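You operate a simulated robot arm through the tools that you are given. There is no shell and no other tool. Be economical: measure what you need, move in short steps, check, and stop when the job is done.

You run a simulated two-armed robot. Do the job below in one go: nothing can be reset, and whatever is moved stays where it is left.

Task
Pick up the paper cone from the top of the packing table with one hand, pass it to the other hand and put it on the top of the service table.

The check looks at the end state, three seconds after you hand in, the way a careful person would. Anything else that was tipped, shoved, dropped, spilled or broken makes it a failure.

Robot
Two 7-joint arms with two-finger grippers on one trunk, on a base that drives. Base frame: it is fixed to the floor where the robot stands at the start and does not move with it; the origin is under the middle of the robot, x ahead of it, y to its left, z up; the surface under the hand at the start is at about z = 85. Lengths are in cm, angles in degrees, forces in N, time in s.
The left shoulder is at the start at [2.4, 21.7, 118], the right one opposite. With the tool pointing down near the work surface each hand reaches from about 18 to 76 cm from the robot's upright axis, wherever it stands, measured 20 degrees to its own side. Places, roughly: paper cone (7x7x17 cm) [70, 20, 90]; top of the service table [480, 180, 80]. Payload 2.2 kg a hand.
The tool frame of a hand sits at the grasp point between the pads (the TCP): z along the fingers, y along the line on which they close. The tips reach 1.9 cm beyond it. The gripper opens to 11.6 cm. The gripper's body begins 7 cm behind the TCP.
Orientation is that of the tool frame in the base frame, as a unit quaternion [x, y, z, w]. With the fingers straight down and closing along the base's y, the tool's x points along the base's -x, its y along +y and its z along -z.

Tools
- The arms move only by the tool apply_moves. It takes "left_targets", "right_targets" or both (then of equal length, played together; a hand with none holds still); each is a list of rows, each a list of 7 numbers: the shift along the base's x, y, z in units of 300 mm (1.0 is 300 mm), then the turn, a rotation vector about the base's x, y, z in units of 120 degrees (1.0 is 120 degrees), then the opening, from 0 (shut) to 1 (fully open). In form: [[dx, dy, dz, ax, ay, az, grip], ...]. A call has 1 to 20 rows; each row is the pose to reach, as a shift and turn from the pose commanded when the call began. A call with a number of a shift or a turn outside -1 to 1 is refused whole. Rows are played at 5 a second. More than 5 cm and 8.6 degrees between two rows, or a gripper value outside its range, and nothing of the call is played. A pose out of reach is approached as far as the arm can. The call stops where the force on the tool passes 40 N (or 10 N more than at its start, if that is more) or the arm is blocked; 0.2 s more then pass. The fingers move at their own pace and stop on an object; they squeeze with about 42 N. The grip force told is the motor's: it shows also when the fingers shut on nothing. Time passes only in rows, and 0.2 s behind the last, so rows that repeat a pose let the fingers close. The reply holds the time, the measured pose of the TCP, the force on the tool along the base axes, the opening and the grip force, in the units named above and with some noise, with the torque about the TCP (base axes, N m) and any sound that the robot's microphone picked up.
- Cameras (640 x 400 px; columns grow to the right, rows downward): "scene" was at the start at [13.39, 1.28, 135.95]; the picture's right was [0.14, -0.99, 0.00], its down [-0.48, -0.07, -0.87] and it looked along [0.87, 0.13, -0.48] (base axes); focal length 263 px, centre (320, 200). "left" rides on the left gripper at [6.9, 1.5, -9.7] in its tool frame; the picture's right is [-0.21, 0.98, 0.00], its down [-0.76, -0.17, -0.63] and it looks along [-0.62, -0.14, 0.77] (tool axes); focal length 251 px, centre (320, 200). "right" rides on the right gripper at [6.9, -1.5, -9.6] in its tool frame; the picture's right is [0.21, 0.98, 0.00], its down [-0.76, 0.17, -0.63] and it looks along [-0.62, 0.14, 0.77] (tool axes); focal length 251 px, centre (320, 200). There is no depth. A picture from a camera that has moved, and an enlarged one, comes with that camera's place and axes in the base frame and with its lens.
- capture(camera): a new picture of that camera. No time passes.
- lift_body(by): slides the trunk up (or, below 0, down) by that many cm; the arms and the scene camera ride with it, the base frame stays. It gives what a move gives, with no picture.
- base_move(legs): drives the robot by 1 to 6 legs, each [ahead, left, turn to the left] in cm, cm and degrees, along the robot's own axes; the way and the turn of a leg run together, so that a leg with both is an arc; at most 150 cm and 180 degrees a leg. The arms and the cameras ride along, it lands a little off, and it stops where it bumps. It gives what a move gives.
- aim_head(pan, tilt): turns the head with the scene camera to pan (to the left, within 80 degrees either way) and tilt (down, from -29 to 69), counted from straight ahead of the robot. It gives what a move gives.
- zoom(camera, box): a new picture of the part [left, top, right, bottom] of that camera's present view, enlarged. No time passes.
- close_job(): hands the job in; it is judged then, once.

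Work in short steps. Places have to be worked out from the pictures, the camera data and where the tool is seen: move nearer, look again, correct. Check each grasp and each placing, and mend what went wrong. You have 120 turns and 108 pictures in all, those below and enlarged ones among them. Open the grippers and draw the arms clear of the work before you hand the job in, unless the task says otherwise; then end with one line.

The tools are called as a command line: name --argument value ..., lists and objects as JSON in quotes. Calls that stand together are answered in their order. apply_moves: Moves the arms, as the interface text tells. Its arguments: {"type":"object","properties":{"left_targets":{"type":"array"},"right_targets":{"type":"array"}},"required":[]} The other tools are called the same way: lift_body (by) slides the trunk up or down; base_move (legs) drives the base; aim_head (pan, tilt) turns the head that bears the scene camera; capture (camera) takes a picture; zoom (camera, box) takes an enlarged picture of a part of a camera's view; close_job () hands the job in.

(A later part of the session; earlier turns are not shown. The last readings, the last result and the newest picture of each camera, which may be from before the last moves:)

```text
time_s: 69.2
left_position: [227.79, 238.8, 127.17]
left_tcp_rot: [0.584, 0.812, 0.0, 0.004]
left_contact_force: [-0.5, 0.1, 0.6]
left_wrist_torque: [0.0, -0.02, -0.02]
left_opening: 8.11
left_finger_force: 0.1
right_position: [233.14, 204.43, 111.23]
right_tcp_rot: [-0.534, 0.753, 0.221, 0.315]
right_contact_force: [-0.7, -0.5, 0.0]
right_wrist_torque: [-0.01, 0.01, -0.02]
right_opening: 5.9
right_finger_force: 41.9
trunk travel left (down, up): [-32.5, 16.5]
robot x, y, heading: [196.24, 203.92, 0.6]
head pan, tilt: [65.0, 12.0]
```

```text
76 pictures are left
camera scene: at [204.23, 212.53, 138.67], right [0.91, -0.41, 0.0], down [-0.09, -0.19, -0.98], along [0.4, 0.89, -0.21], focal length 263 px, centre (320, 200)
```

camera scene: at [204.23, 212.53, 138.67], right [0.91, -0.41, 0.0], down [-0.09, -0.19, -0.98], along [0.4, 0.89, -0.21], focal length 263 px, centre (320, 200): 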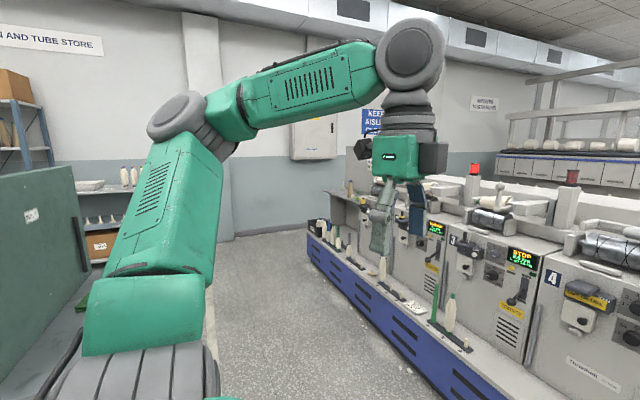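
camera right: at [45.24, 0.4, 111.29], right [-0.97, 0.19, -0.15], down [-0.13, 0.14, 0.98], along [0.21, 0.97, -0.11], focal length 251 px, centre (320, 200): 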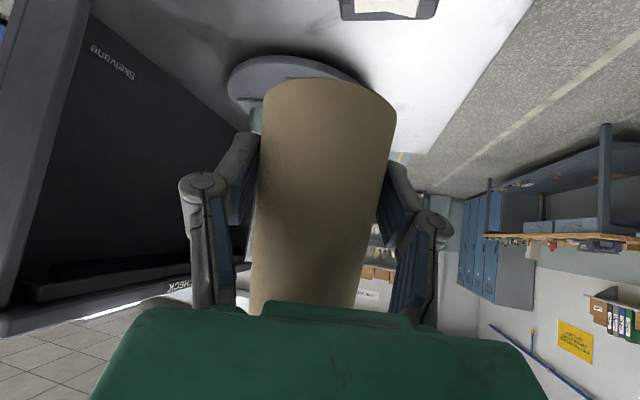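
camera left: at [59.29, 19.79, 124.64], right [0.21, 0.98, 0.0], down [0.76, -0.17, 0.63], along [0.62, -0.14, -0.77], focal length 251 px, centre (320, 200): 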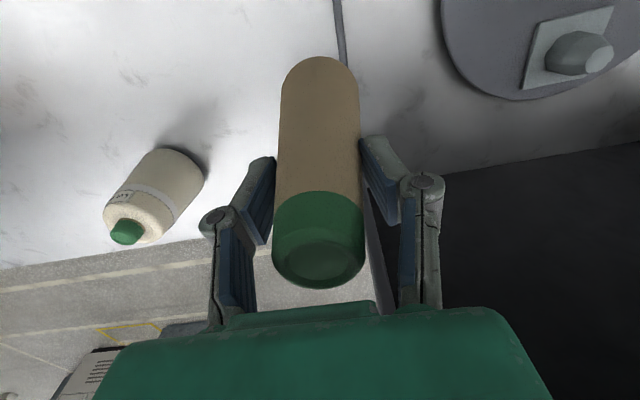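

The winder row runs left up to near the wall, and the right machine ends around y ≈ -150. I'll zoom on the central gap and then on the left end of the row.

zoom --camera "scene" --box '[210, 140, 370, 260]'

aim_head --pan 5 --tilt 25

zoom --camera "scene" --box '[240, 100, 440, 260]'

```text
3.33 times, centred on (290, 200) of scene
camera zoom: at [204.23, 212.53, 138.67], right [0.91, -0.41, 0.0], down [-0.09, -0.19, -0.98], along [0.4, 0.89, -0.21], focal length 876 px, centre (420, 200)
```

zoom: 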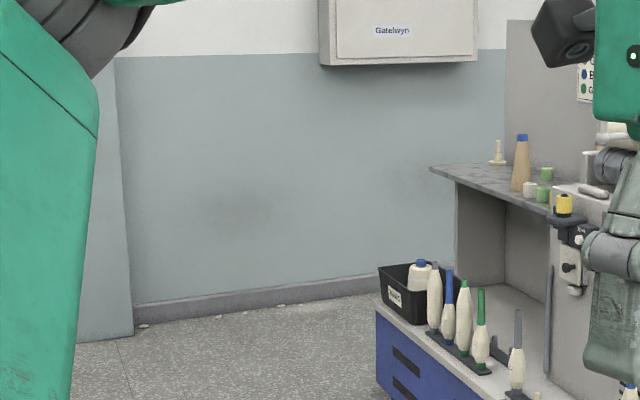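

```text
time_s: 70.5
left_position: [227.84, 238.89, 127.27]
left_tcp_rot: [0.584, 0.812, 0.0, 0.003]
left_contact_force: [-0.6, 0.3, 1.0]
left_wrist_torque: [-0.02, -0.02, -0.02]
left_opening: 8.13
left_finger_force: 0.0
right_position: [233.26, 204.49, 111.23]
right_tcp_rot: [-0.535, 0.752, 0.222, 0.315]
right_contact_force: [0.3, 0.2, -1.0]
right_wrist_torque: [0.01, -0.03, -0.01]
right_opening: 5.9
right_finger_force: 42.3
trunk travel left (down, up): [-32.5, 16.5]
robot x, y, heading: [196.2, 204.19, 1.0]
head pan, tilt: [5.0, 25.0]
```

```text
2.50 times, centred on (340, 180) of scene
camera zoom: at [209.55, 204.98, 136.56], right [0.1, -1.0, 0.0], down [-0.42, -0.04, -0.91], along [0.9, 0.09, -0.42], focal length 657 px, centre (270, 250)
```

zoom: 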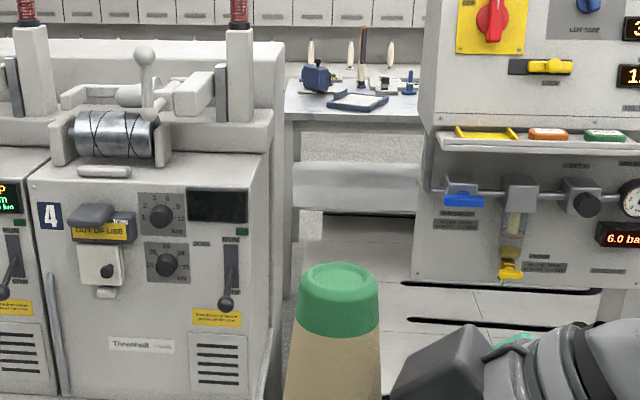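

The table behind has its front edge at x ≈ 449 and its left end at y ≈ 222. The left end of the row looks closed by the wall, so I'll turn right and drive down the aisle to check the right end.

base_move --legs '[[0, 0, -90], [120, 0, 0]]'

aim_head --pan 20 --tilt 12

capture --camera "scene"

aim_head --pan -15 --tilt 12

capture --camera "scene"

```text
time_s: 80.5
left_position: [229.56, 50.7, 127.24]
left_tcp_rot: [0.989, 0.15, -0.001, 0.003]
left_contact_force: [0.5, -0.5, 0.0]
left_wrist_torque: [0.03, 0.03, -0.03]
left_opening: 8.11
left_finger_force: 0.1
right_position: [195.04, 45.93, 111.32]
right_tcp_rot: [0.165, 0.908, -0.071, 0.379]
right_contact_force: [0.4, 0.6, -0.2]
right_wrist_torque: [-0.02, 0.0, -0.03]
right_opening: 5.89
right_finger_force: 41.8
trunk travel left (down, up): [-32.5, 16.5]
robot x, y, heading: [195.8, 83.16, -90.8]
head pan, tilt: [5.0, 25.0]
```

```text
time_s: 81.2
left_position: [229.71, 50.79, 127.35]
left_tcp_rot: [0.988, 0.151, -0.002, 0.003]
left_contact_force: [0.5, -0.2, -0.6]
left_wrist_torque: [0.01, 0.0, 0.01]
left_opening: 8.12
left_finger_force: 0.2
right_position: [195.03, 46.05, 111.33]
right_tcp_rot: [0.164, 0.908, -0.071, 0.379]
right_contact_force: [1.1, 0.0, -0.5]
right_wrist_torque: [0.01, 0.01, 0.0]
right_opening: 5.88
right_finger_force: 42.2
trunk travel left (down, up): [-32.5, 16.5]
robot x, y, heading: [195.57, 83.38, -90.8]
head pan, tilt: [20.0, 12.0]
```

```text
73 pictures are left
camera scene: at [198.9, 69.88, 138.66], right [-0.94, -0.33, 0.0], down [-0.07, 0.2, -0.98], along [0.32, -0.92, -0.21], focal length 263 px, centre (320, 200)
```

scene: 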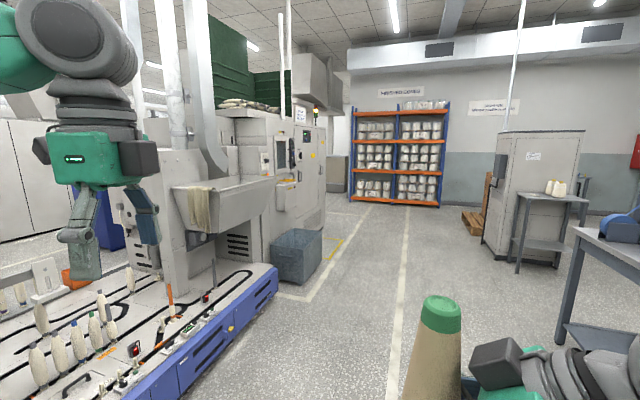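

```text
time_s: 82.2
left_position: [229.69, 50.75, 127.31]
left_tcp_rot: [0.989, 0.15, -0.002, 0.003]
left_contact_force: [-0.6, 0.0, 0.6]
left_wrist_torque: [-0.01, 0.0, -0.02]
left_opening: 8.12
left_finger_force: 0.0
right_position: [195.18, 46.14, 111.4]
right_tcp_rot: [0.164, 0.908, -0.071, 0.378]
right_contact_force: [-1.4, 0.4, -0.9]
right_wrist_torque: [0.0, 0.02, -0.01]
right_opening: 5.89
right_finger_force: 42.0
trunk travel left (down, up): [-32.5, 16.5]
robot x, y, heading: [195.84, 83.16, -90.6]
head pan, tilt: [-15.0, 12.0]
```

```text
72 pictures are left
camera scene: at [193.29, 69.69, 138.68], right [-0.96, 0.27, 0.0], down [0.05, 0.2, -0.98], along [-0.26, -0.94, -0.21], focal length 263 px, centre (320, 200)
```

scene: 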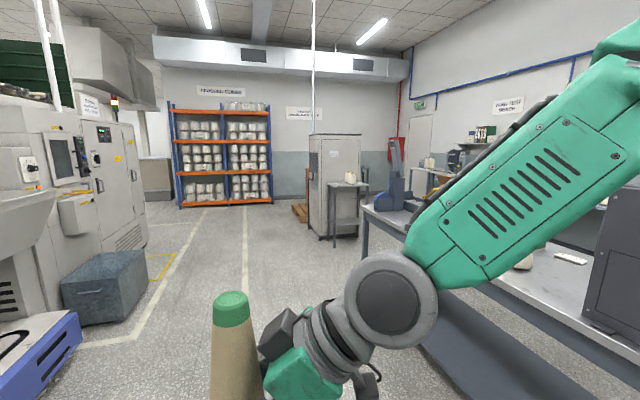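

The machine row ends around y ≈ -345, with a passage between the dryer cabinet and the orange shelf. I'll drive down the aisle to about y = -360 and look left.

base_move --legs '[[150, 0, 0.7], [150, 0, 0], [140, 0, 0]]'

aim_head --pan 60 --tilt 12

capture --camera "scene"

aim_head --pan 10 --tilt 15

capture --camera "scene"

```text
time_s: 103.4
left_position: [233.21, -390.99, 127.35]
left_tcp_rot: [0.987, 0.161, 0.0, 0.003]
left_contact_force: [-0.4, -0.1, -0.4]
left_wrist_torque: [0.01, 0.04, 0.03]
left_opening: 8.15
left_finger_force: 0.2
right_position: [198.88, -396.35, 111.38]
right_tcp_rot: [0.155, 0.909, -0.067, 0.38]
right_contact_force: [-0.1, -0.5, -0.4]
right_wrist_torque: [-0.01, 0.04, 0.03]
right_opening: 5.86
right_finger_force: 42.4
trunk travel left (down, up): [-32.5, 16.5]
robot x, y, heading: [198.71, -359.63, -89.4]
head pan, tilt: [-15.0, 12.0]
```

```text
time_s: 104.8
left_position: [233.61, -390.79, 127.34]
left_tcp_rot: [0.987, 0.161, -0.002, 0.003]
left_contact_force: [-1.0, -0.7, -1.3]
left_wrist_torque: [0.0, -0.01, -0.05]
left_opening: 8.12
left_finger_force: 0.0
right_position: [199.26, -396.24, 111.34]
right_tcp_rot: [0.155, 0.909, -0.068, 0.38]
right_contact_force: [0.5, -0.3, 0.2]
right_wrist_torque: [-0.01, -0.01, -0.01]
right_opening: 5.89
right_finger_force: 42.2
trunk travel left (down, up): [-32.5, 16.5]
robot x, y, heading: [198.88, -359.41, -89.3]
head pan, tilt: [60.0, 12.0]
```

```text
71 pictures are left
camera scene: at [207.46, -368.35, 138.66], right [-0.49, -0.87, 0.0], down [-0.18, 0.1, -0.98], along [0.85, -0.48, -0.21], focal length 263 px, centre (320, 200)
```

scene: 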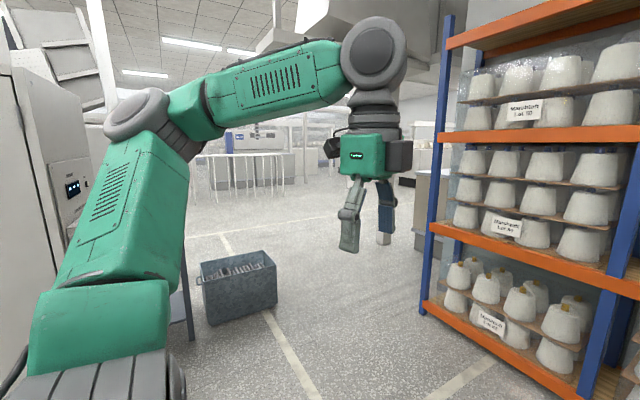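

```text
time_s: 106.0
left_position: [233.61, -390.85, 127.41]
left_tcp_rot: [0.987, 0.16, -0.002, 0.002]
left_contact_force: [1.1, 0.3, -0.3]
left_wrist_torque: [-0.01, 0.04, 0.03]
left_opening: 8.1
left_finger_force: 0.1
right_position: [199.29, -396.15, 111.41]
right_tcp_rot: [0.155, 0.909, -0.068, 0.38]
right_contact_force: [0.2, 0.5, -1.7]
right_wrist_torque: [0.01, -0.02, -0.01]
right_opening: 5.86
right_finger_force: 41.7
trunk travel left (down, up): [-32.5, 16.5]
robot x, y, heading: [198.66, -359.5, -89.6]
head pan, tilt: [10.0, 15.0]
```

```text
70 pictures are left
camera scene: at [200.94, -372.95, 138.18], right [-0.98, -0.18, 0.0], down [-0.05, 0.26, -0.97], along [0.18, -0.95, -0.26], focal length 263 px, centre (320, 200)
```

scene: 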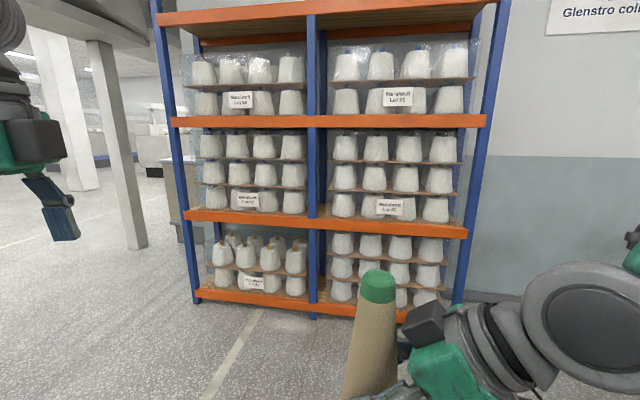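

There's a passage to the left between a small tote (y ≈ -381 to -436, x ≈ 406) and the orange shelf (face y ≈ -540, ending at x ≈ 338). I'll turn to face +x, strafe right to y ≈ -475, and look ahead.

base_move --legs '[[0, 0, 89.5], [0, -115, 0]]'

aim_head --pan 0 --tilt 20

capture --camera "scene"

```text
time_s: 115.8
left_position: [231.26, -441.92, 127.34]
left_tcp_rot: [0.588, 0.809, 0.0, 0.003]
left_contact_force: [0.1, 0.2, -0.3]
left_wrist_torque: [0.04, 0.01, 0.0]
left_opening: 8.14
left_finger_force: 0.0
right_position: [236.24, -476.37, 111.49]
right_tcp_rot: [-0.53, 0.755, 0.219, 0.318]
right_contact_force: [0.5, 0.5, -0.5]
right_wrist_torque: [0.02, -0.02, -0.02]
right_opening: 5.83
right_finger_force: 41.7
trunk travel left (down, up): [-32.5, 16.5]
robot x, y, heading: [199.49, -476.36, -0.0]
head pan, tilt: [10.0, 15.0]
```

```text
time_s: 116.5
left_position: [231.01, -441.35, 127.49]
left_tcp_rot: [0.589, 0.808, 0.0, 0.005]
left_contact_force: [-0.7, 0.2, 0.7]
left_wrist_torque: [-0.06, 0.0, -0.02]
left_opening: 8.17
left_finger_force: 0.0
right_position: [236.19, -476.01, 111.46]
right_tcp_rot: [-0.531, 0.754, 0.218, 0.317]
right_contact_force: [0.0, 0.1, -0.8]
right_wrist_torque: [-0.03, -0.02, 0.0]
right_opening: 5.88
right_finger_force: 41.9
trunk travel left (down, up): [-32.5, 16.5]
robot x, y, heading: [199.67, -476.26, -0.2]
head pan, tilt: [0.0, 20.0]
```

```text
69 pictures are left
camera scene: at [213.05, -475.34, 137.36], right [0.0, -1.0, 0.01], down [-0.34, -0.01, -0.94], along [0.94, 0.0, -0.34], focal length 263 px, centre (320, 200)
```

scene: 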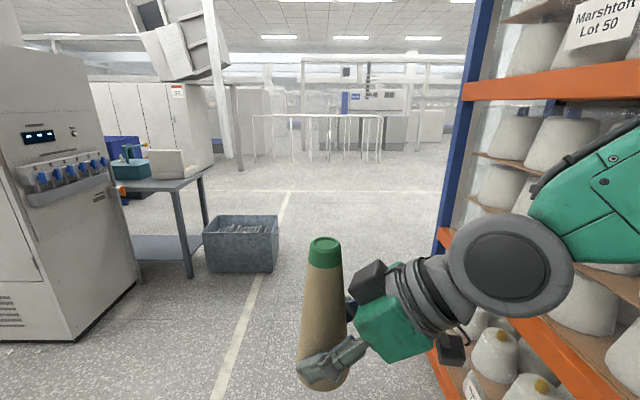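

The floor ahead is clear past the tote, with its right edge at y ≈ -438. I'll drive ahead, edging right past it to about x = 480, and then look left up the next aisle.

base_move --legs '[[120, -7, 0], [60, -10, 0], [110, 0, 0]]'

aim_head --pan 70 --tilt 12

capture --camera "scene"

aim_head --pan 25 --tilt 12

capture --camera "scene"

```text
time_s: 130.9
left_position: [522.71, -462.85, 128.23]
left_tcp_rot: [0.592, 0.806, 0.011, -0.003]
left_contact_force: [0.3, -1.0, 0.5]
left_wrist_torque: [0.07, 0.0, -0.05]
left_opening: 8.11
left_finger_force: 0.1
right_position: [527.54, -496.94, 111.47]
right_tcp_rot: [-0.522, 0.755, 0.227, 0.325]
right_contact_force: [1.2, -0.7, -0.8]
right_wrist_torque: [0.0, 0.03, 0.05]
right_opening: 5.87
right_finger_force: 42.4
trunk travel left (down, up): [-32.5, 16.5]
robot x, y, heading: [490.75, -494.68, -0.6]
head pan, tilt: [0.0, 20.0]
```

```text
time_s: 132.4
left_position: [522.51, -459.12, 127.24]
left_tcp_rot: [0.591, 0.806, 0.0, 0.006]
left_contact_force: [-0.3, 0.8, -0.5]
left_wrist_torque: [-0.07, 0.03, -0.02]
left_opening: 8.1
left_finger_force: 0.1
right_position: [527.36, -493.66, 111.62]
right_tcp_rot: [-0.529, 0.756, 0.217, 0.318]
right_contact_force: [-1.0, 1.5, -0.4]
right_wrist_torque: [-0.11, -0.03, -0.04]
right_opening: 5.87
right_finger_force: 42.4
trunk travel left (down, up): [-32.5, 16.5]
robot x, y, heading: [490.72, -493.92, -0.6]
head pan, tilt: [70.0, 12.0]
```

```text
68 pictures are left
camera scene: at [498.45, -483.05, 138.51], right [0.94, -0.35, 0.0], down [-0.08, -0.21, -0.97], along [0.34, 0.91, -0.23], focal length 263 px, centre (320, 200)
```

scene: 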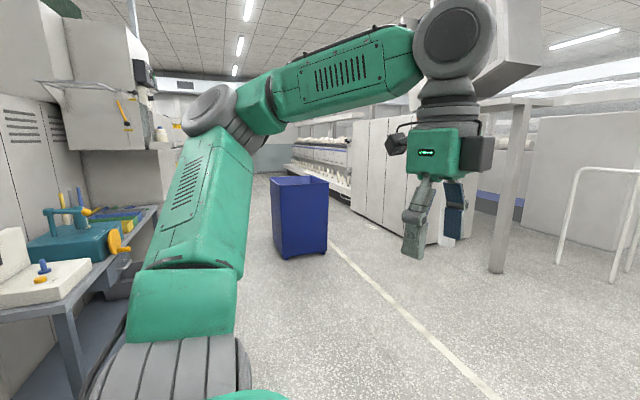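

```text
time_s: 133.5
left_position: [522.57, -462.15, 128.03]
left_tcp_rot: [0.593, 0.805, 0.01, -0.001]
left_contact_force: [-0.9, -0.1, -0.6]
left_wrist_torque: [0.02, 0.03, -0.01]
left_opening: 8.12
left_finger_force: 0.1
right_position: [527.35, -496.51, 111.54]
right_tcp_rot: [-0.523, 0.756, 0.224, 0.324]
right_contact_force: [0.1, -0.6, -0.7]
right_wrist_torque: [0.02, -0.02, -0.01]
right_opening: 5.84
right_finger_force: 42.0
trunk travel left (down, up): [-32.5, 16.5]
robot x, y, heading: [490.88, -494.83, -0.4]
head pan, tilt: [25.0, 12.0]
```

```text
67 pictures are left
camera scene: at [503.66, -490.3, 138.66], right [0.42, -0.91, 0.0], down [-0.19, -0.09, -0.98], along [0.89, 0.41, -0.21], focal length 263 px, centre (320, 200)
```

scene: 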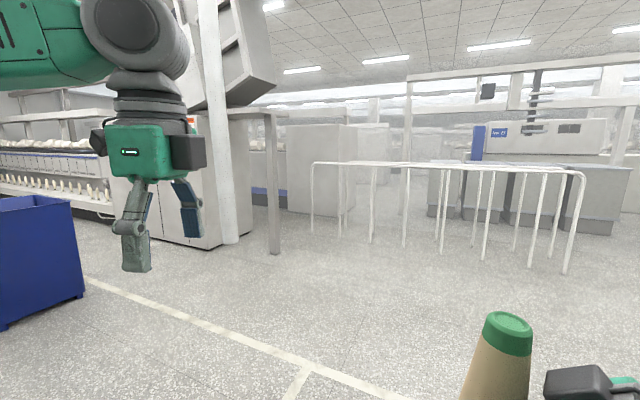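

An aisle runs in +y with a blue bin at x ≈ 553–615, y ≈ -197, and machines or a table up to x ≈ 445 on the left. I'll turn left and look straight up the lane at x ≈ 498.

base_move --legs '[[8, 0, 0], [0, 0, 90]]'

aim_head --pan 0 --tilt 12

capture --camera "scene"

capture --camera "right"

```text
time_s: 138.3
left_position: [465.75, -461.83, 127.57]
left_tcp_rot: [-0.139, 0.99, 0.005, -0.001]
left_contact_force: [-0.3, 0.5, 0.3]
left_wrist_torque: [-0.02, -0.04, -0.02]
left_opening: 8.13
left_finger_force: 0.1
right_position: [500.29, -457.92, 111.54]
right_tcp_rot: [0.905, -0.174, -0.382, -0.077]
right_contact_force: [-0.2, 0.3, -0.2]
right_wrist_torque: [0.01, -0.05, 0.0]
right_opening: 5.85
right_finger_force: 42.3
trunk travel left (down, up): [-32.5, 16.5]
robot x, y, heading: [498.76, -493.76, 88.2]
head pan, tilt: [25.0, 12.0]
```

```text
time_s: 139.2
left_position: [464.25, -461.87, 126.84]
left_tcp_rot: [-0.14, 0.99, -0.004, 0.003]
left_contact_force: [0.6, 0.5, -0.2]
left_wrist_torque: [0.01, 0.01, -0.03]
left_opening: 8.13
left_finger_force: 0.0
right_position: [498.89, -458.02, 111.64]
right_tcp_rot: [0.907, -0.172, -0.377, -0.078]
right_contact_force: [-1.0, 0.6, -0.8]
right_wrist_torque: [0.02, -0.01, -0.01]
right_opening: 5.88
right_finger_force: 41.8
trunk travel left (down, up): [-32.5, 16.5]
robot x, y, heading: [498.25, -494.46, 88.1]
head pan, tilt: [0.0, 12.0]
```

```text
66 pictures are left
camera scene: at [499.57, -480.95, 138.66], right [1.0, -0.03, 0.0], down [-0.01, -0.21, -0.98], along [0.03, 0.98, -0.21], focal length 263 px, centre (320, 200)
```

scene: 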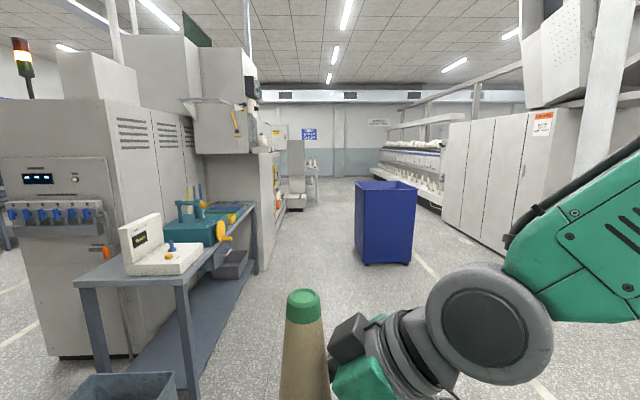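

```text
65 pictures are left
camera right: at [510.26, -460.97, 113.32], right [-0.22, -0.96, -0.16], down [-0.14, -0.13, 0.98], along [-0.96, 0.24, -0.11], focal length 251 px, centre (320, 200)
```

right: 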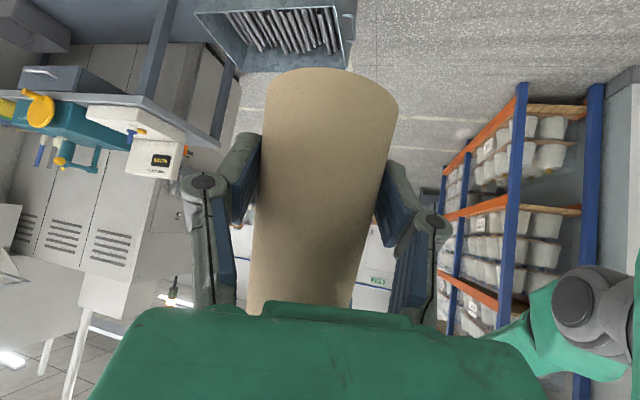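

The lane is clear between x ≈ 444 and 559. I'll straighten and drive up past the blue bin to about y = -90.

base_move --legs '[[0, 0, 1.8], [135, 0, 0], [135, 0, 0], [135, 0, 0]]'

capture --camera "scene"

```text
time_s: 150.7
left_position: [466.48, -227.72, 125.63]
left_tcp_rot: [-0.133, 0.991, -0.011, 0.0]
left_contact_force: [0.3, -0.8, 0.0]
left_wrist_torque: [0.02, -0.01, 0.02]
left_opening: 8.12
left_finger_force: 0.0
right_position: [500.89, -223.38, 111.98]
right_tcp_rot: [0.909, -0.168, -0.372, -0.086]
right_contact_force: [-0.6, -1.6, 0.1]
right_wrist_torque: [0.0, -0.05, -0.03]
right_opening: 5.85
right_finger_force: 41.8
trunk travel left (down, up): [-32.5, 16.5]
robot x, y, heading: [502.26, -259.12, 88.0]
head pan, tilt: [0.0, 12.0]
stopped in leg 3: the robot was blocked; the commanded pose is now the measured one
```

```text
64 pictures are left
camera scene: at [502.34, -246.05, 138.71], right [1.0, -0.03, 0.0], down [0.0, -0.21, -0.98], along [0.03, 0.98, -0.21], focal length 263 px, centre (320, 200)
```

scene: 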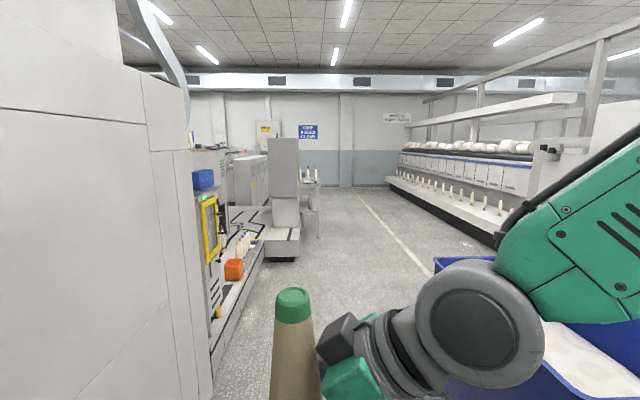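

The robot was blocked at y ≈ -259. I need to see what it touched, so I'll look left and right.

aim_head --pan 60 --tilt 25

capture --camera "scene"

aim_head --pan -50 --tilt 35

capture --camera "scene"

```text
time_s: 152.0
left_position: [467.26, -227.55, 125.83]
left_tcp_rot: [-0.132, 0.991, -0.01, -0.003]
left_contact_force: [-0.2, -0.5, -1.2]
left_wrist_torque: [0.0, 0.01, 0.0]
left_opening: 8.12
left_finger_force: 0.1
right_position: [501.49, -223.13, 111.93]
right_tcp_rot: [0.908, -0.169, -0.374, -0.083]
right_contact_force: [0.3, 0.7, -0.8]
right_wrist_torque: [-0.02, 0.0, -0.01]
right_opening: 5.89
right_finger_force: 41.6
trunk travel left (down, up): [-32.5, 16.5]
robot x, y, heading: [502.52, -259.1, 88.1]
head pan, tilt: [60.0, 25.0]
```

```text
63 pictures are left
camera scene: at [494.62, -250.25, 136.57], right [0.53, 0.85, 0.0], down [0.36, -0.23, -0.91], along [-0.77, 0.48, -0.42], focal length 263 px, centre (320, 200)
```

scene: 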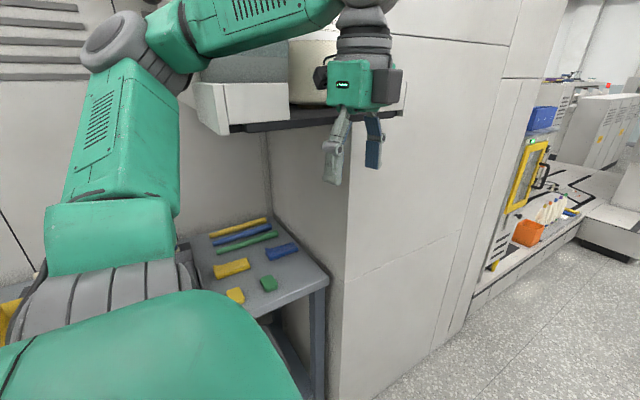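

```text
time_s: 153.9
left_position: [466.94, -227.39, 125.67]
left_tcp_rot: [-0.132, 0.991, -0.01, -0.002]
left_contact_force: [0.3, -0.5, -0.5]
left_wrist_torque: [-0.02, -0.03, 0.0]
left_opening: 8.12
left_finger_force: 0.1
right_position: [501.39, -223.22, 112.05]
right_tcp_rot: [0.909, -0.168, -0.373, -0.083]
right_contact_force: [-0.7, 0.0, -0.7]
right_wrist_torque: [-0.01, 0.01, -0.01]
right_opening: 5.85
right_finger_force: 41.6
trunk travel left (down, up): [-32.5, 16.5]
robot x, y, heading: [502.37, -259.39, 88.1]
head pan, tilt: [-50.0, 35.0]
```

```text
62 pictures are left
camera scene: at [509.18, -249.68, 135.01], right [0.62, -0.79, 0.0], down [-0.45, -0.36, -0.82], along [0.64, 0.51, -0.57], focal length 263 px, centre (320, 200)
```

scene: 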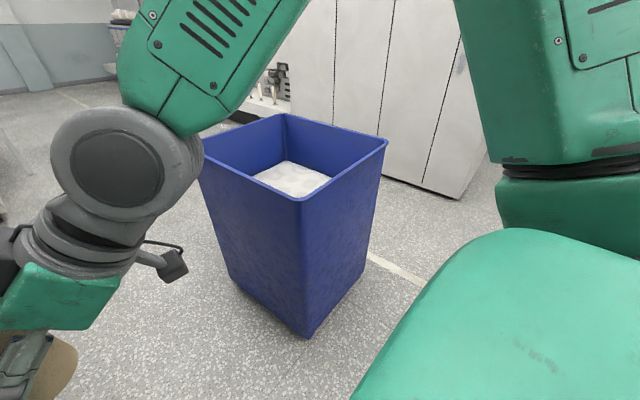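

The bin wasn't touched. On the left, the raised elbow sits at x ≈ 445, where a machine box protrudes. I'll back off 15 cm, then stretch the left arm forward so its elbow comes in.

base_move --legs '[[-15, 0, 0], [0, -5, 1.9]]'

apply_moves --left_targets '[[0.045, 0.12, 0, 0, 0, 0, 0.7], [0.09, 0.245, 0, 0, 0, 0, 0.7], [0.137, 0.37, 0, 0, 0, 0, 0.7], [0.183, 0.493, 0, 0, 0, 0, 0.7], [0.23, 0.616, 0, 0, 0, 0, 0.7], [0.275, 0.74, 0, 0, 0, 0, 0.7], [0.32, 0.863, 0, 0, 0, 0, 0.7], [0.367, 0.987, 0, 0, 0, 0, 0.7]]'

aim_head --pan 60 --tilt 25

capture --camera "scene"

```text
time_s: 155.2
left_position: [467.02, -241.01, 125.82]
left_tcp_rot: [-0.126, 0.992, -0.007, -0.003]
left_contact_force: [0.4, -0.1, 0.4]
left_wrist_torque: [0.02, -0.03, 0.02]
left_opening: 8.14
left_finger_force: 0.1
right_position: [501.18, -236.95, 112.1]
right_tcp_rot: [0.908, -0.168, -0.375, -0.084]
right_contact_force: [-0.7, 0.4, -0.9]
right_wrist_torque: [-0.04, -0.02, 0.01]
right_opening: 5.84
right_finger_force: 42.3
trunk travel left (down, up): [-32.5, 16.5]
robot x, y, heading: [501.88, -272.65, 88.2]
head pan, tilt: [-50.0, 35.0]
stopped in leg 1: the force on the tool passed its limit at 81 N (the readings are from after the stop); the commanded pose is now the measured one
```

```text
time_s: 155.8
left_position: [467.96, -236.47, 126.47]
left_tcp_rot: [-0.132, 0.991, 0.001, -0.002]
left_contact_force: [-29.0, -20.3, 24.5]
left_wrist_torque: [1.56, -1.04, 1.06]
left_opening: 8.11
left_finger_force: 0.0
right_position: [500.77, -237.32, 112.16]
right_tcp_rot: [0.908, -0.167, -0.374, -0.085]
right_contact_force: [0.1, 0.5, -0.3]
right_wrist_torque: [-0.05, 0.0, 0.1]
right_opening: 5.87
right_finger_force: 42.2
trunk travel left (down, up): [-32.5, 16.5]
robot x, y, heading: [501.75, -272.77, 88.4]
head pan, tilt: [-50.0, 35.0]
stopped in row 2 (left hand): the force on the tool passed its limit at 62 N (the readings are from after the stop); the commanded pose is now the measured one
```

```text
time_s: 157.7
left_position: [468.02, -236.45, 126.43]
left_tcp_rot: [-0.131, 0.991, 0.001, -0.004]
left_contact_force: [-47.9, -2.4, 52.6]
left_wrist_torque: [-0.49, -0.88, -0.52]
left_opening: 8.12
left_finger_force: 0.0
right_position: [500.8, -237.38, 112.1]
right_tcp_rot: [0.909, -0.167, -0.373, -0.086]
right_contact_force: [0.0, 0.6, -0.4]
right_wrist_torque: [0.0, 0.02, -0.02]
right_opening: 5.85
right_finger_force: 42.1
trunk travel left (down, up): [-32.5, 16.5]
robot x, y, heading: [501.95, -272.68, 88.3]
head pan, tilt: [60.0, 25.0]
```

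```text
61 pictures are left
camera scene: at [492.17, -264.38, 136.52], right [0.53, 0.85, 0.01], down [0.37, -0.22, -0.9], along [-0.76, 0.48, -0.43], focal length 263 px, centre (320, 200)
```

scene: 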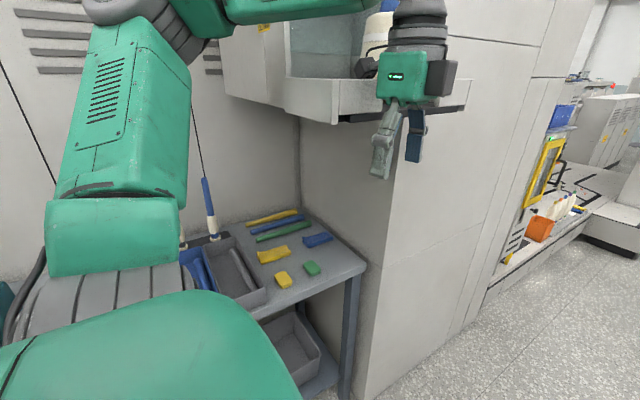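

The left hand reads -48 N in x and +52 N in z, so its camera block seems caught on the tray-like ledge of the machine. I'll zoom in before freeing it.

zoom --camera "scene" --box '[280, 0, 500, 180]'

capture --camera "left"

```text
2.22 times, centred on (390, 90) of scene
camera zoom: at [492.17, -264.38, 136.52], right [0.53, 0.85, 0.01], down [0.37, -0.22, -0.9], along [-0.76, 0.48, -0.43], focal length 584 px, centre (164, 444)
```

zoom: 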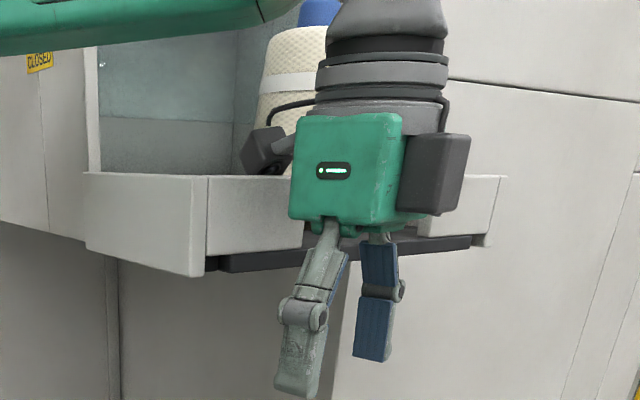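

```text
59 pictures are left
camera left: at [461.05, -236.8, 136.07], right [-0.05, 1.0, 0.0], down [0.78, 0.04, 0.63], along [0.63, 0.03, -0.78], focal length 251 px, centre (320, 200)
```

left: 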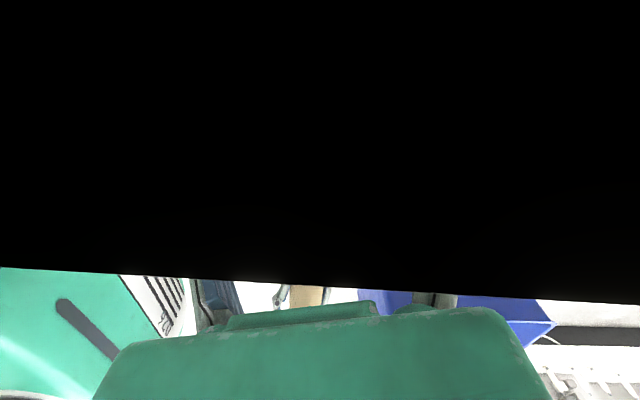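

The hand's camera block hangs over the tray behind its lip, next to a yarn package. The contact pushes up, so I'll raise the left hand straight up 9 cm to free it.

apply_moves --left_targets '[[0, 0, 0.03, 0, 0, 0, 0.7], [0, 0, 0.07, 0, 0, 0, 0.7], [0, 0, 0.12, 0, 0, 0, 0.7], [0, 0, 0.18, 0, 0, 0, 0.7], [0, 0, 0.24, 0, 0, 0, 0.7], [0, 0, 0.3, 0, 0, 0, 0.7]]'

capture --camera "scene"

```text
time_s: 159.1
left_position: [470.4, -236.28, 135.6]
left_tcp_rot: [-0.128, 0.992, -0.001, -0.01]
left_contact_force: [1.0, 0.1, 0.0]
left_wrist_torque: [0.02, 0.04, -0.03]
left_opening: 8.13
left_finger_force: 0.1
right_position: [502.55, -237.15, 112.18]
right_tcp_rot: [0.906, -0.168, -0.38, -0.085]
right_contact_force: [-0.1, -0.8, -0.2]
right_wrist_torque: [0.01, 0.04, 0.02]
right_opening: 5.87
right_finger_force: 42.4
trunk travel left (down, up): [-32.5, 16.5]
robot x, y, heading: [501.99, -272.9, 88.4]
head pan, tilt: [60.0, 25.0]
```

```text
58 pictures are left
camera scene: at [495.09, -263.94, 136.62], right [0.53, 0.85, 0.0], down [0.35, -0.22, -0.91], along [-0.77, 0.48, -0.42], focal length 263 px, centre (320, 200)
```

scene: 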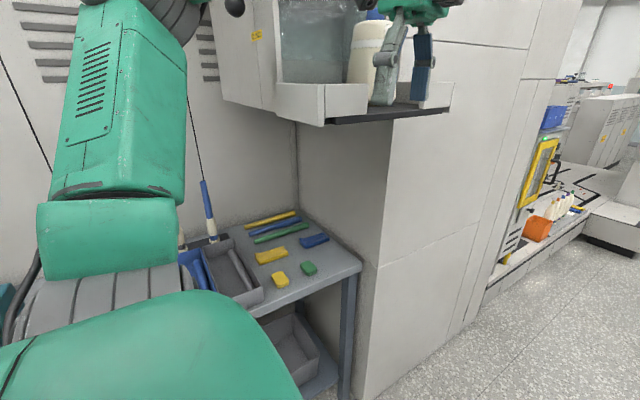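

It's free now with zero force, and the yarn package in the tray is still upright. I'll move the left hand away from the machine (+x 12 cm) and then stretch it forward.

apply_moves --left_targets '[[0.1, 0, 0, 0, 0, 0, 0.7], [0.2, 0.02, 0, 0, 0, 0, 0.7], [0.3, 0.06, 0, 0, 0, 0, 0.7], [0.4, 0.15, 0, 0, 0, 0, 0.7], [0.4, 0.28, 0, 0, 0, 0, 0.7], [0.4, 0.42, 0, 0, 0, 0, 0.7], [0.4, 0.56, 0, 0, 0, 0, 0.7], [0.4, 0.7, 0, 0, 0, 0, 0.7], [0.4, 0.85, 0, 0, 0, 0, 0.7], [0.4, 1.0, 0, 0, 0, 0, 0.7]]'

capture --camera "scene"

aim_head --pan 0 --tilt 20

capture --camera "scene"

```text
time_s: 161.2
left_position: [479.2, -211.74, 135.67]
left_tcp_rot: [-0.131, 0.991, -0.001, 0.001]
left_contact_force: [-0.1, 0.9, 0.9]
left_wrist_torque: [0.1, -0.09, -0.01]
left_opening: 8.09
left_finger_force: 0.1
left hand out of reach, approached as far as the arm can: row 9, 10
right_position: [500.14, -237.44, 112.16]
right_tcp_rot: [0.909, -0.165, -0.372, -0.086]
right_contact_force: [-0.5, -0.4, -0.8]
right_wrist_torque: [0.03, -0.03, -0.02]
right_opening: 5.85
right_finger_force: 41.7
trunk travel left (down, up): [-32.5, 16.5]
robot x, y, heading: [501.43, -272.51, 88.1]
head pan, tilt: [60.0, 25.0]
```

```text
57 pictures are left
camera scene: at [493.13, -263.93, 136.55], right [0.53, 0.85, 0.0], down [0.36, -0.22, -0.9], along [-0.77, 0.48, -0.43], focal length 263 px, centre (320, 200)
```

scene: 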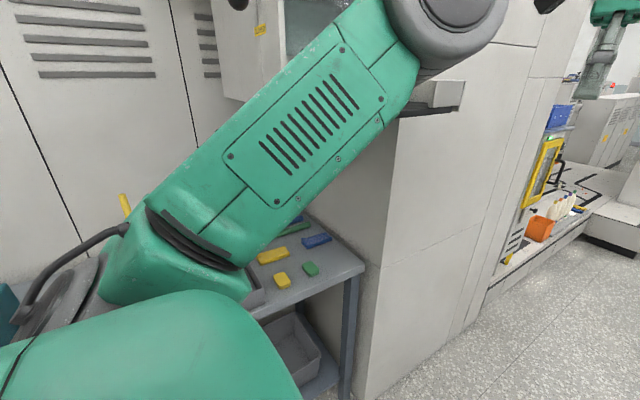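

```text
time_s: 162.6
left_position: [481.9, -211.62, 135.52]
left_tcp_rot: [-0.128, 0.992, -0.002, -0.008]
left_contact_force: [0.8, 0.7, -0.9]
left_wrist_torque: [0.0, 0.03, 0.03]
left_opening: 8.11
left_finger_force: 0.1
right_position: [502.38, -237.16, 112.02]
right_tcp_rot: [0.906, -0.168, -0.379, -0.083]
right_contact_force: [1.2, 0.3, 0.0]
right_wrist_torque: [-0.03, 0.03, 0.02]
right_opening: 5.85
right_finger_force: 42.1
trunk travel left (down, up): [-32.5, 16.5]
robot x, y, heading: [501.91, -273.15, 88.3]
head pan, tilt: [0.0, 20.0]
```

```text
56 pictures are left
camera scene: at [502.87, -259.24, 137.35], right [1.0, -0.03, 0.0], down [-0.01, -0.35, -0.94], along [0.03, 0.94, -0.35], focal length 263 px, centre (320, 200)
```

scene: 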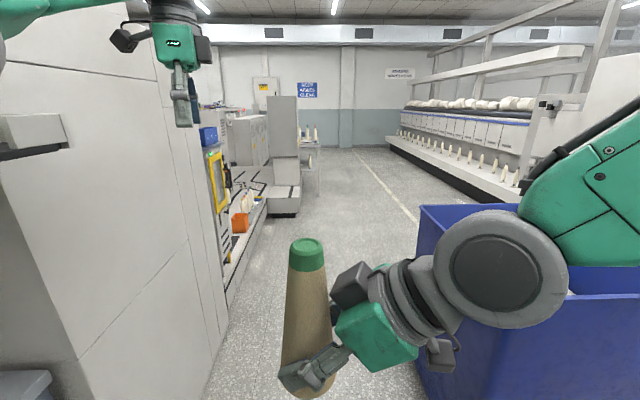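

The lane is free now: the ledge reaches x ≈ 455, and the elbow will be near x ≈ 475 after a small strafe. I'll strafe right 8 cm, straighten, and drive ahead in short legs between the ledge and the bin.

base_move --legs '[[0, -7, 1.5], [45, 0, 0]]'

aim_head --pan 55 --tilt 25

capture --camera "scene"

aim_head --pan -50 --tilt 45

capture --camera "scene"

```text
time_s: 165.9
left_position: [491.3, -167.78, 136.39]
left_tcp_rot: [-0.144, 0.989, 0.003, -0.022]
left_contact_force: [2.8, -0.5, 0.0]
left_wrist_torque: [-0.03, 0.27, -0.03]
left_opening: 8.11
left_finger_force: 0.0
right_position: [511.75, -192.36, 112.29]
right_tcp_rot: [0.903, -0.153, -0.393, -0.076]
right_contact_force: [0.8, 0.8, -0.1]
right_wrist_torque: [-0.06, 0.06, 0.04]
right_opening: 5.86
right_finger_force: 42.2
trunk travel left (down, up): [-32.5, 16.5]
robot x, y, heading: [509.77, -227.52, 90.0]
head pan, tilt: [0.0, 20.0]
```

```text
time_s: 167.1
left_position: [485.48, -167.59, 135.86]
left_tcp_rot: [-0.145, 0.989, 0.0, -0.001]
left_contact_force: [-1.2, 0.1, 0.0]
left_wrist_torque: [0.01, -0.1, 0.01]
left_opening: 8.12
left_finger_force: 0.2
right_position: [506.9, -192.39, 112.23]
right_tcp_rot: [0.911, -0.15, -0.376, -0.078]
right_contact_force: [-0.8, -0.7, -0.3]
right_wrist_torque: [0.04, -0.05, -0.04]
right_opening: 5.83
right_finger_force: 42.0
trunk travel left (down, up): [-32.5, 16.5]
robot x, y, heading: [509.33, -227.52, 90.2]
head pan, tilt: [55.0, 25.0]
```

```text
55 pictures are left
camera scene: at [501.81, -218.14, 136.57], right [0.57, 0.82, 0.0], down [0.35, -0.24, -0.91], along [-0.74, 0.52, -0.42], focal length 263 px, centre (320, 200)
```

scene: 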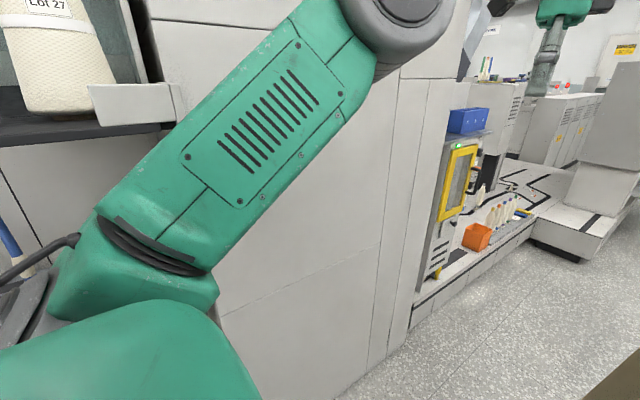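

```text
time_s: 168.9
left_position: [483.8, -167.58, 135.76]
left_tcp_rot: [-0.146, 0.989, 0.001, 0.006]
left_contact_force: [-2.1, -1.4, 1.0]
left_wrist_torque: [0.08, -0.17, 0.02]
left_opening: 8.13
left_finger_force: 0.1
right_position: [505.55, -192.47, 112.37]
right_tcp_rot: [0.913, -0.148, -0.372, -0.08]
right_contact_force: [-0.9, -1.0, 0.6]
right_wrist_torque: [0.05, -0.07, -0.07]
right_opening: 5.87
right_finger_force: 42.0
trunk travel left (down, up): [-32.5, 16.5]
robot x, y, heading: [509.06, -227.73, 90.1]
head pan, tilt: [-50.0, 45.0]
```

```text
54 pictures are left
camera scene: at [513.91, -218.33, 133.57], right [0.65, -0.76, 0.01], down [-0.53, -0.46, -0.71], along [0.55, 0.45, -0.7], focal length 263 px, centre (320, 200)
```

scene: 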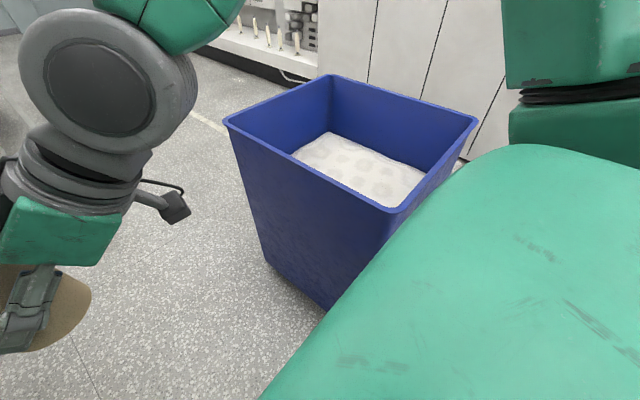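

Clearances look good: the bin's left side is at x = 558, 49 cm from my centre line, and the ledge is clear of the elbow. I'll go on ahead past the bin.

base_move --legs '[[60, 0, 0], [70, 0, 0]]'

aim_head --pan 10 --tilt 18

capture --camera "scene"

```text
time_s: 175.7
left_position: [489.6, -39.82, 136.3]
left_tcp_rot: [-0.149, 0.989, 0.005, -0.016]
left_contact_force: [0.4, -1.6, 0.5]
left_wrist_torque: [0.04, -0.01, 0.0]
left_opening: 8.09
left_finger_force: 0.1
right_position: [510.23, -64.16, 112.28]
right_tcp_rot: [0.906, -0.148, -0.391, -0.074]
right_contact_force: [-0.5, 0.4, 0.2]
right_wrist_torque: [-0.01, -0.03, 0.0]
right_opening: 5.87
right_finger_force: 42.1
trunk travel left (down, up): [-32.5, 16.5]
robot x, y, heading: [509.43, -99.07, 91.1]
head pan, tilt: [-50.0, 45.0]
```

```text
time_s: 177.0
left_position: [490.89, -39.31, 136.82]
left_tcp_rot: [-0.15, 0.989, 0.004, -0.02]
left_contact_force: [0.0, 1.0, -1.3]
left_wrist_torque: [-0.08, 0.05, 0.0]
left_opening: 8.12
left_finger_force: 0.0
right_position: [511.51, -64.19, 112.23]
right_tcp_rot: [0.904, -0.148, -0.395, -0.071]
right_contact_force: [0.3, -1.2, -0.2]
right_wrist_torque: [-0.02, 0.08, 0.01]
right_opening: 5.86
right_finger_force: 42.1
trunk travel left (down, up): [-32.5, 16.5]
robot x, y, heading: [510.07, -99.03, 91.1]
head pan, tilt: [10.0, 18.0]
```

```text
53 pictures are left
camera scene: at [511.61, -85.11, 137.5], right [0.98, 0.19, -0.03], down [0.03, -0.31, -0.95], along [-0.19, 0.93, -0.31], focal length 263 px, centre (320, 200)
```

scene: 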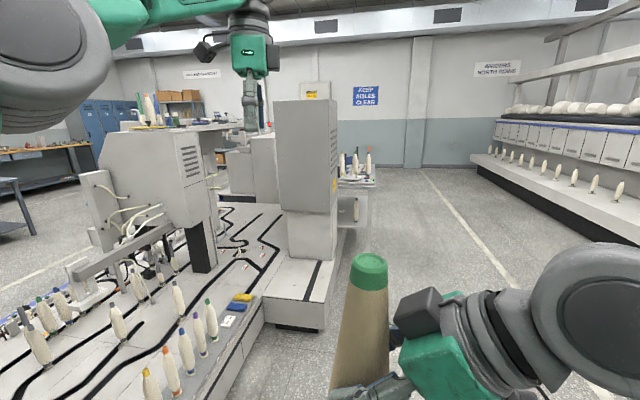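

The service table is visible beyond the machine's tower (tower right face x ≈ 484, y ≈ 52–90). I'll go ahead a little, strafe right to x ≈ 570, then drive up beside the table.

base_move --legs '[[35, 0, 0], [0, -65, -1], [110, 0, 0]]'

aim_head --pan 35 --tilt 20

capture --camera "scene"

```text
time_s: 187.7
left_position: [559.8, 106.97, 137.39]
left_tcp_rot: [-0.138, 0.99, 0.012, -0.039]
left_contact_force: [2.4, 0.0, 0.0]
left_wrist_torque: [-0.06, 0.27, 0.01]
left_opening: 8.12
left_finger_force: 0.1
right_position: [578.89, 82.81, 112.45]
right_tcp_rot: [0.895, -0.157, -0.411, -0.074]
right_contact_force: [1.3, 0.4, -1.0]
right_wrist_torque: [-0.03, 0.14, 0.03]
right_opening: 5.92
right_finger_force: 41.8
trunk travel left (down, up): [-32.5, 16.5]
robot x, y, heading: [572.7, 48.62, 90.3]
head pan, tilt: [10.0, 18.0]
```

```text
time_s: 188.6
left_position: [561.32, 107.19, 137.38]
left_tcp_rot: [-0.136, 0.99, 0.013, -0.039]
left_contact_force: [3.1, 1.4, -0.3]
left_wrist_torque: [-0.05, 0.3, 0.02]
left_opening: 8.09
left_finger_force: 0.0
right_position: [580.01, 82.73, 112.51]
right_tcp_rot: [0.895, -0.159, -0.411, -0.073]
right_contact_force: [0.8, 0.6, 0.0]
right_wrist_torque: [-0.01, 0.03, 0.02]
right_opening: 5.86
right_finger_force: 42.4
trunk travel left (down, up): [-32.5, 16.5]
robot x, y, heading: [573.8, 48.53, 90.3]
head pan, tilt: [35.0, 20.0]
```

```text
52 pictures are left
camera scene: at [571.83, 60.33, 137.46], right [0.82, 0.57, -0.02], down [0.17, -0.28, -0.94], along [-0.55, 0.77, -0.33], focal length 263 px, centre (320, 200)
```

scene: 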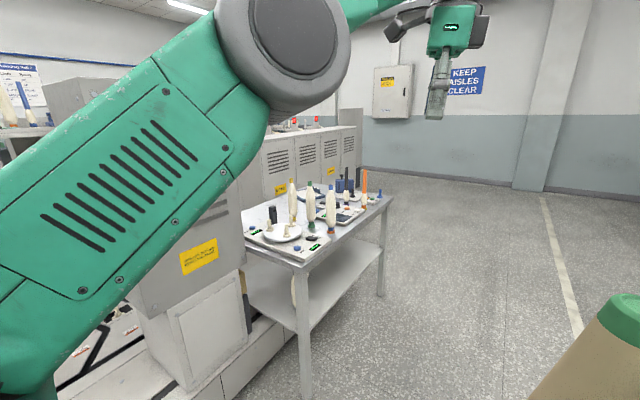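

The service table's right edge is at x ≈ 515, y ≈ 125–223, and it carries a lot of small items. I'll draw the left arm back, drive up beside the table, and turn to face it.

apply_moves --left_targets '[[-0.08, -0.09, 0, 0, 0, 0, 0.7], [-0.16, -0.18, 0, 0, 0, 0, 0.7], [-0.25, -0.27, 0, 0, 0, 0, 0.7], [-0.33, -0.37, 0, 0, 0, 0, 0.7], [-0.42, -0.46, 0, 0, 0, 0, 0.7], [-0.5, -0.56, 0, 0, 0, 0, 0.7], [-0.58, -0.66, 0, 0, 0, 0, 0.7], [-0.66, -0.76, 0, 0, 0, 0, 0.7]]'

base_move --legs '[[125, -15, 0], [0, 0, 90]]'

aim_head --pan 0 --tilt 35

capture --camera "scene"

```text
time_s: 190.6
left_position: [542.42, 84.52, 137.98]
left_tcp_rot: [-0.136, 0.99, 0.012, -0.046]
left_contact_force: [0.9, -0.2, -0.8]
left_wrist_torque: [0.0, 0.11, -0.01]
left_opening: 8.12
left_finger_force: 0.2
right_position: [580.84, 82.84, 112.39]
right_tcp_rot: [0.893, -0.161, -0.414, -0.07]
right_contact_force: [0.0, 0.2, -0.3]
right_wrist_torque: [0.0, 0.06, 0.03]
right_opening: 5.89
right_finger_force: 41.9
trunk travel left (down, up): [-32.5, 16.5]
robot x, y, heading: [574.09, 48.49, 90.0]
head pan, tilt: [35.0, 20.0]
stopped in row 8 (left hand): the arm was blocked; the commanded pose is now the measured one
```

```text
time_s: 200.8
left_position: [552.49, 142.11, 137.36]
left_tcp_rot: [0.788, -0.615, 0.02, 0.036]
left_contact_force: [-1.1, -1.3, -0.7]
left_wrist_torque: [0.01, -0.05, 0.03]
left_opening: 8.13
left_finger_force: 0.1
right_position: [555.2, 180.71, 112.34]
right_tcp_rot: [0.754, 0.509, -0.343, 0.235]
right_contact_force: [-0.9, 0.1, -1.1]
right_wrist_torque: [-0.1, 0.0, 0.01]
right_opening: 5.92
right_finger_force: 42.1
trunk travel left (down, up): [-32.5, 16.5]
robot x, y, heading: [589.24, 174.75, 178.4]
head pan, tilt: [35.0, 20.0]
```

```text
time_s: 201.8
left_position: [553.48, 134.29, 135.87]
left_tcp_rot: [0.789, -0.614, 0.002, 0.016]
left_contact_force: [0.4, -0.6, 0.5]
left_wrist_torque: [0.0, 0.07, 0.04]
left_opening: 8.14
left_finger_force: 0.1
right_position: [556.06, 174.06, 113.04]
right_tcp_rot: [0.758, 0.518, -0.335, 0.214]
right_contact_force: [1.1, -0.4, 0.4]
right_wrist_torque: [0.07, 0.05, -0.06]
right_opening: 5.88
right_finger_force: 42.0
trunk travel left (down, up): [-32.5, 16.5]
robot x, y, heading: [589.29, 174.21, 178.4]
head pan, tilt: [0.0, 35.0]
```

```text
51 pictures are left
camera scene: at [576.7, 174.81, 134.98], right [0.03, 1.0, 0.0], down [0.57, -0.02, -0.82], along [-0.82, 0.02, -0.57], focal length 263 px, centre (320, 200)
```

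scene: 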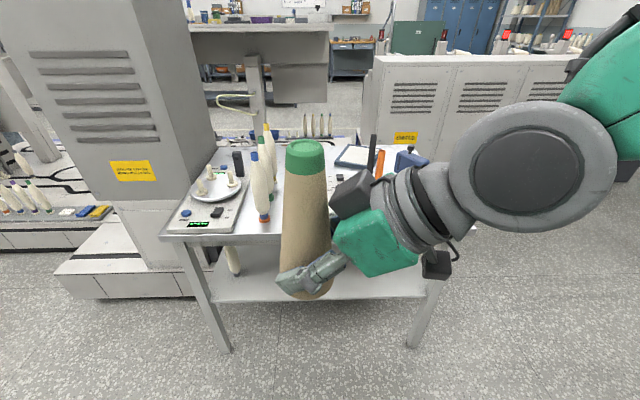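

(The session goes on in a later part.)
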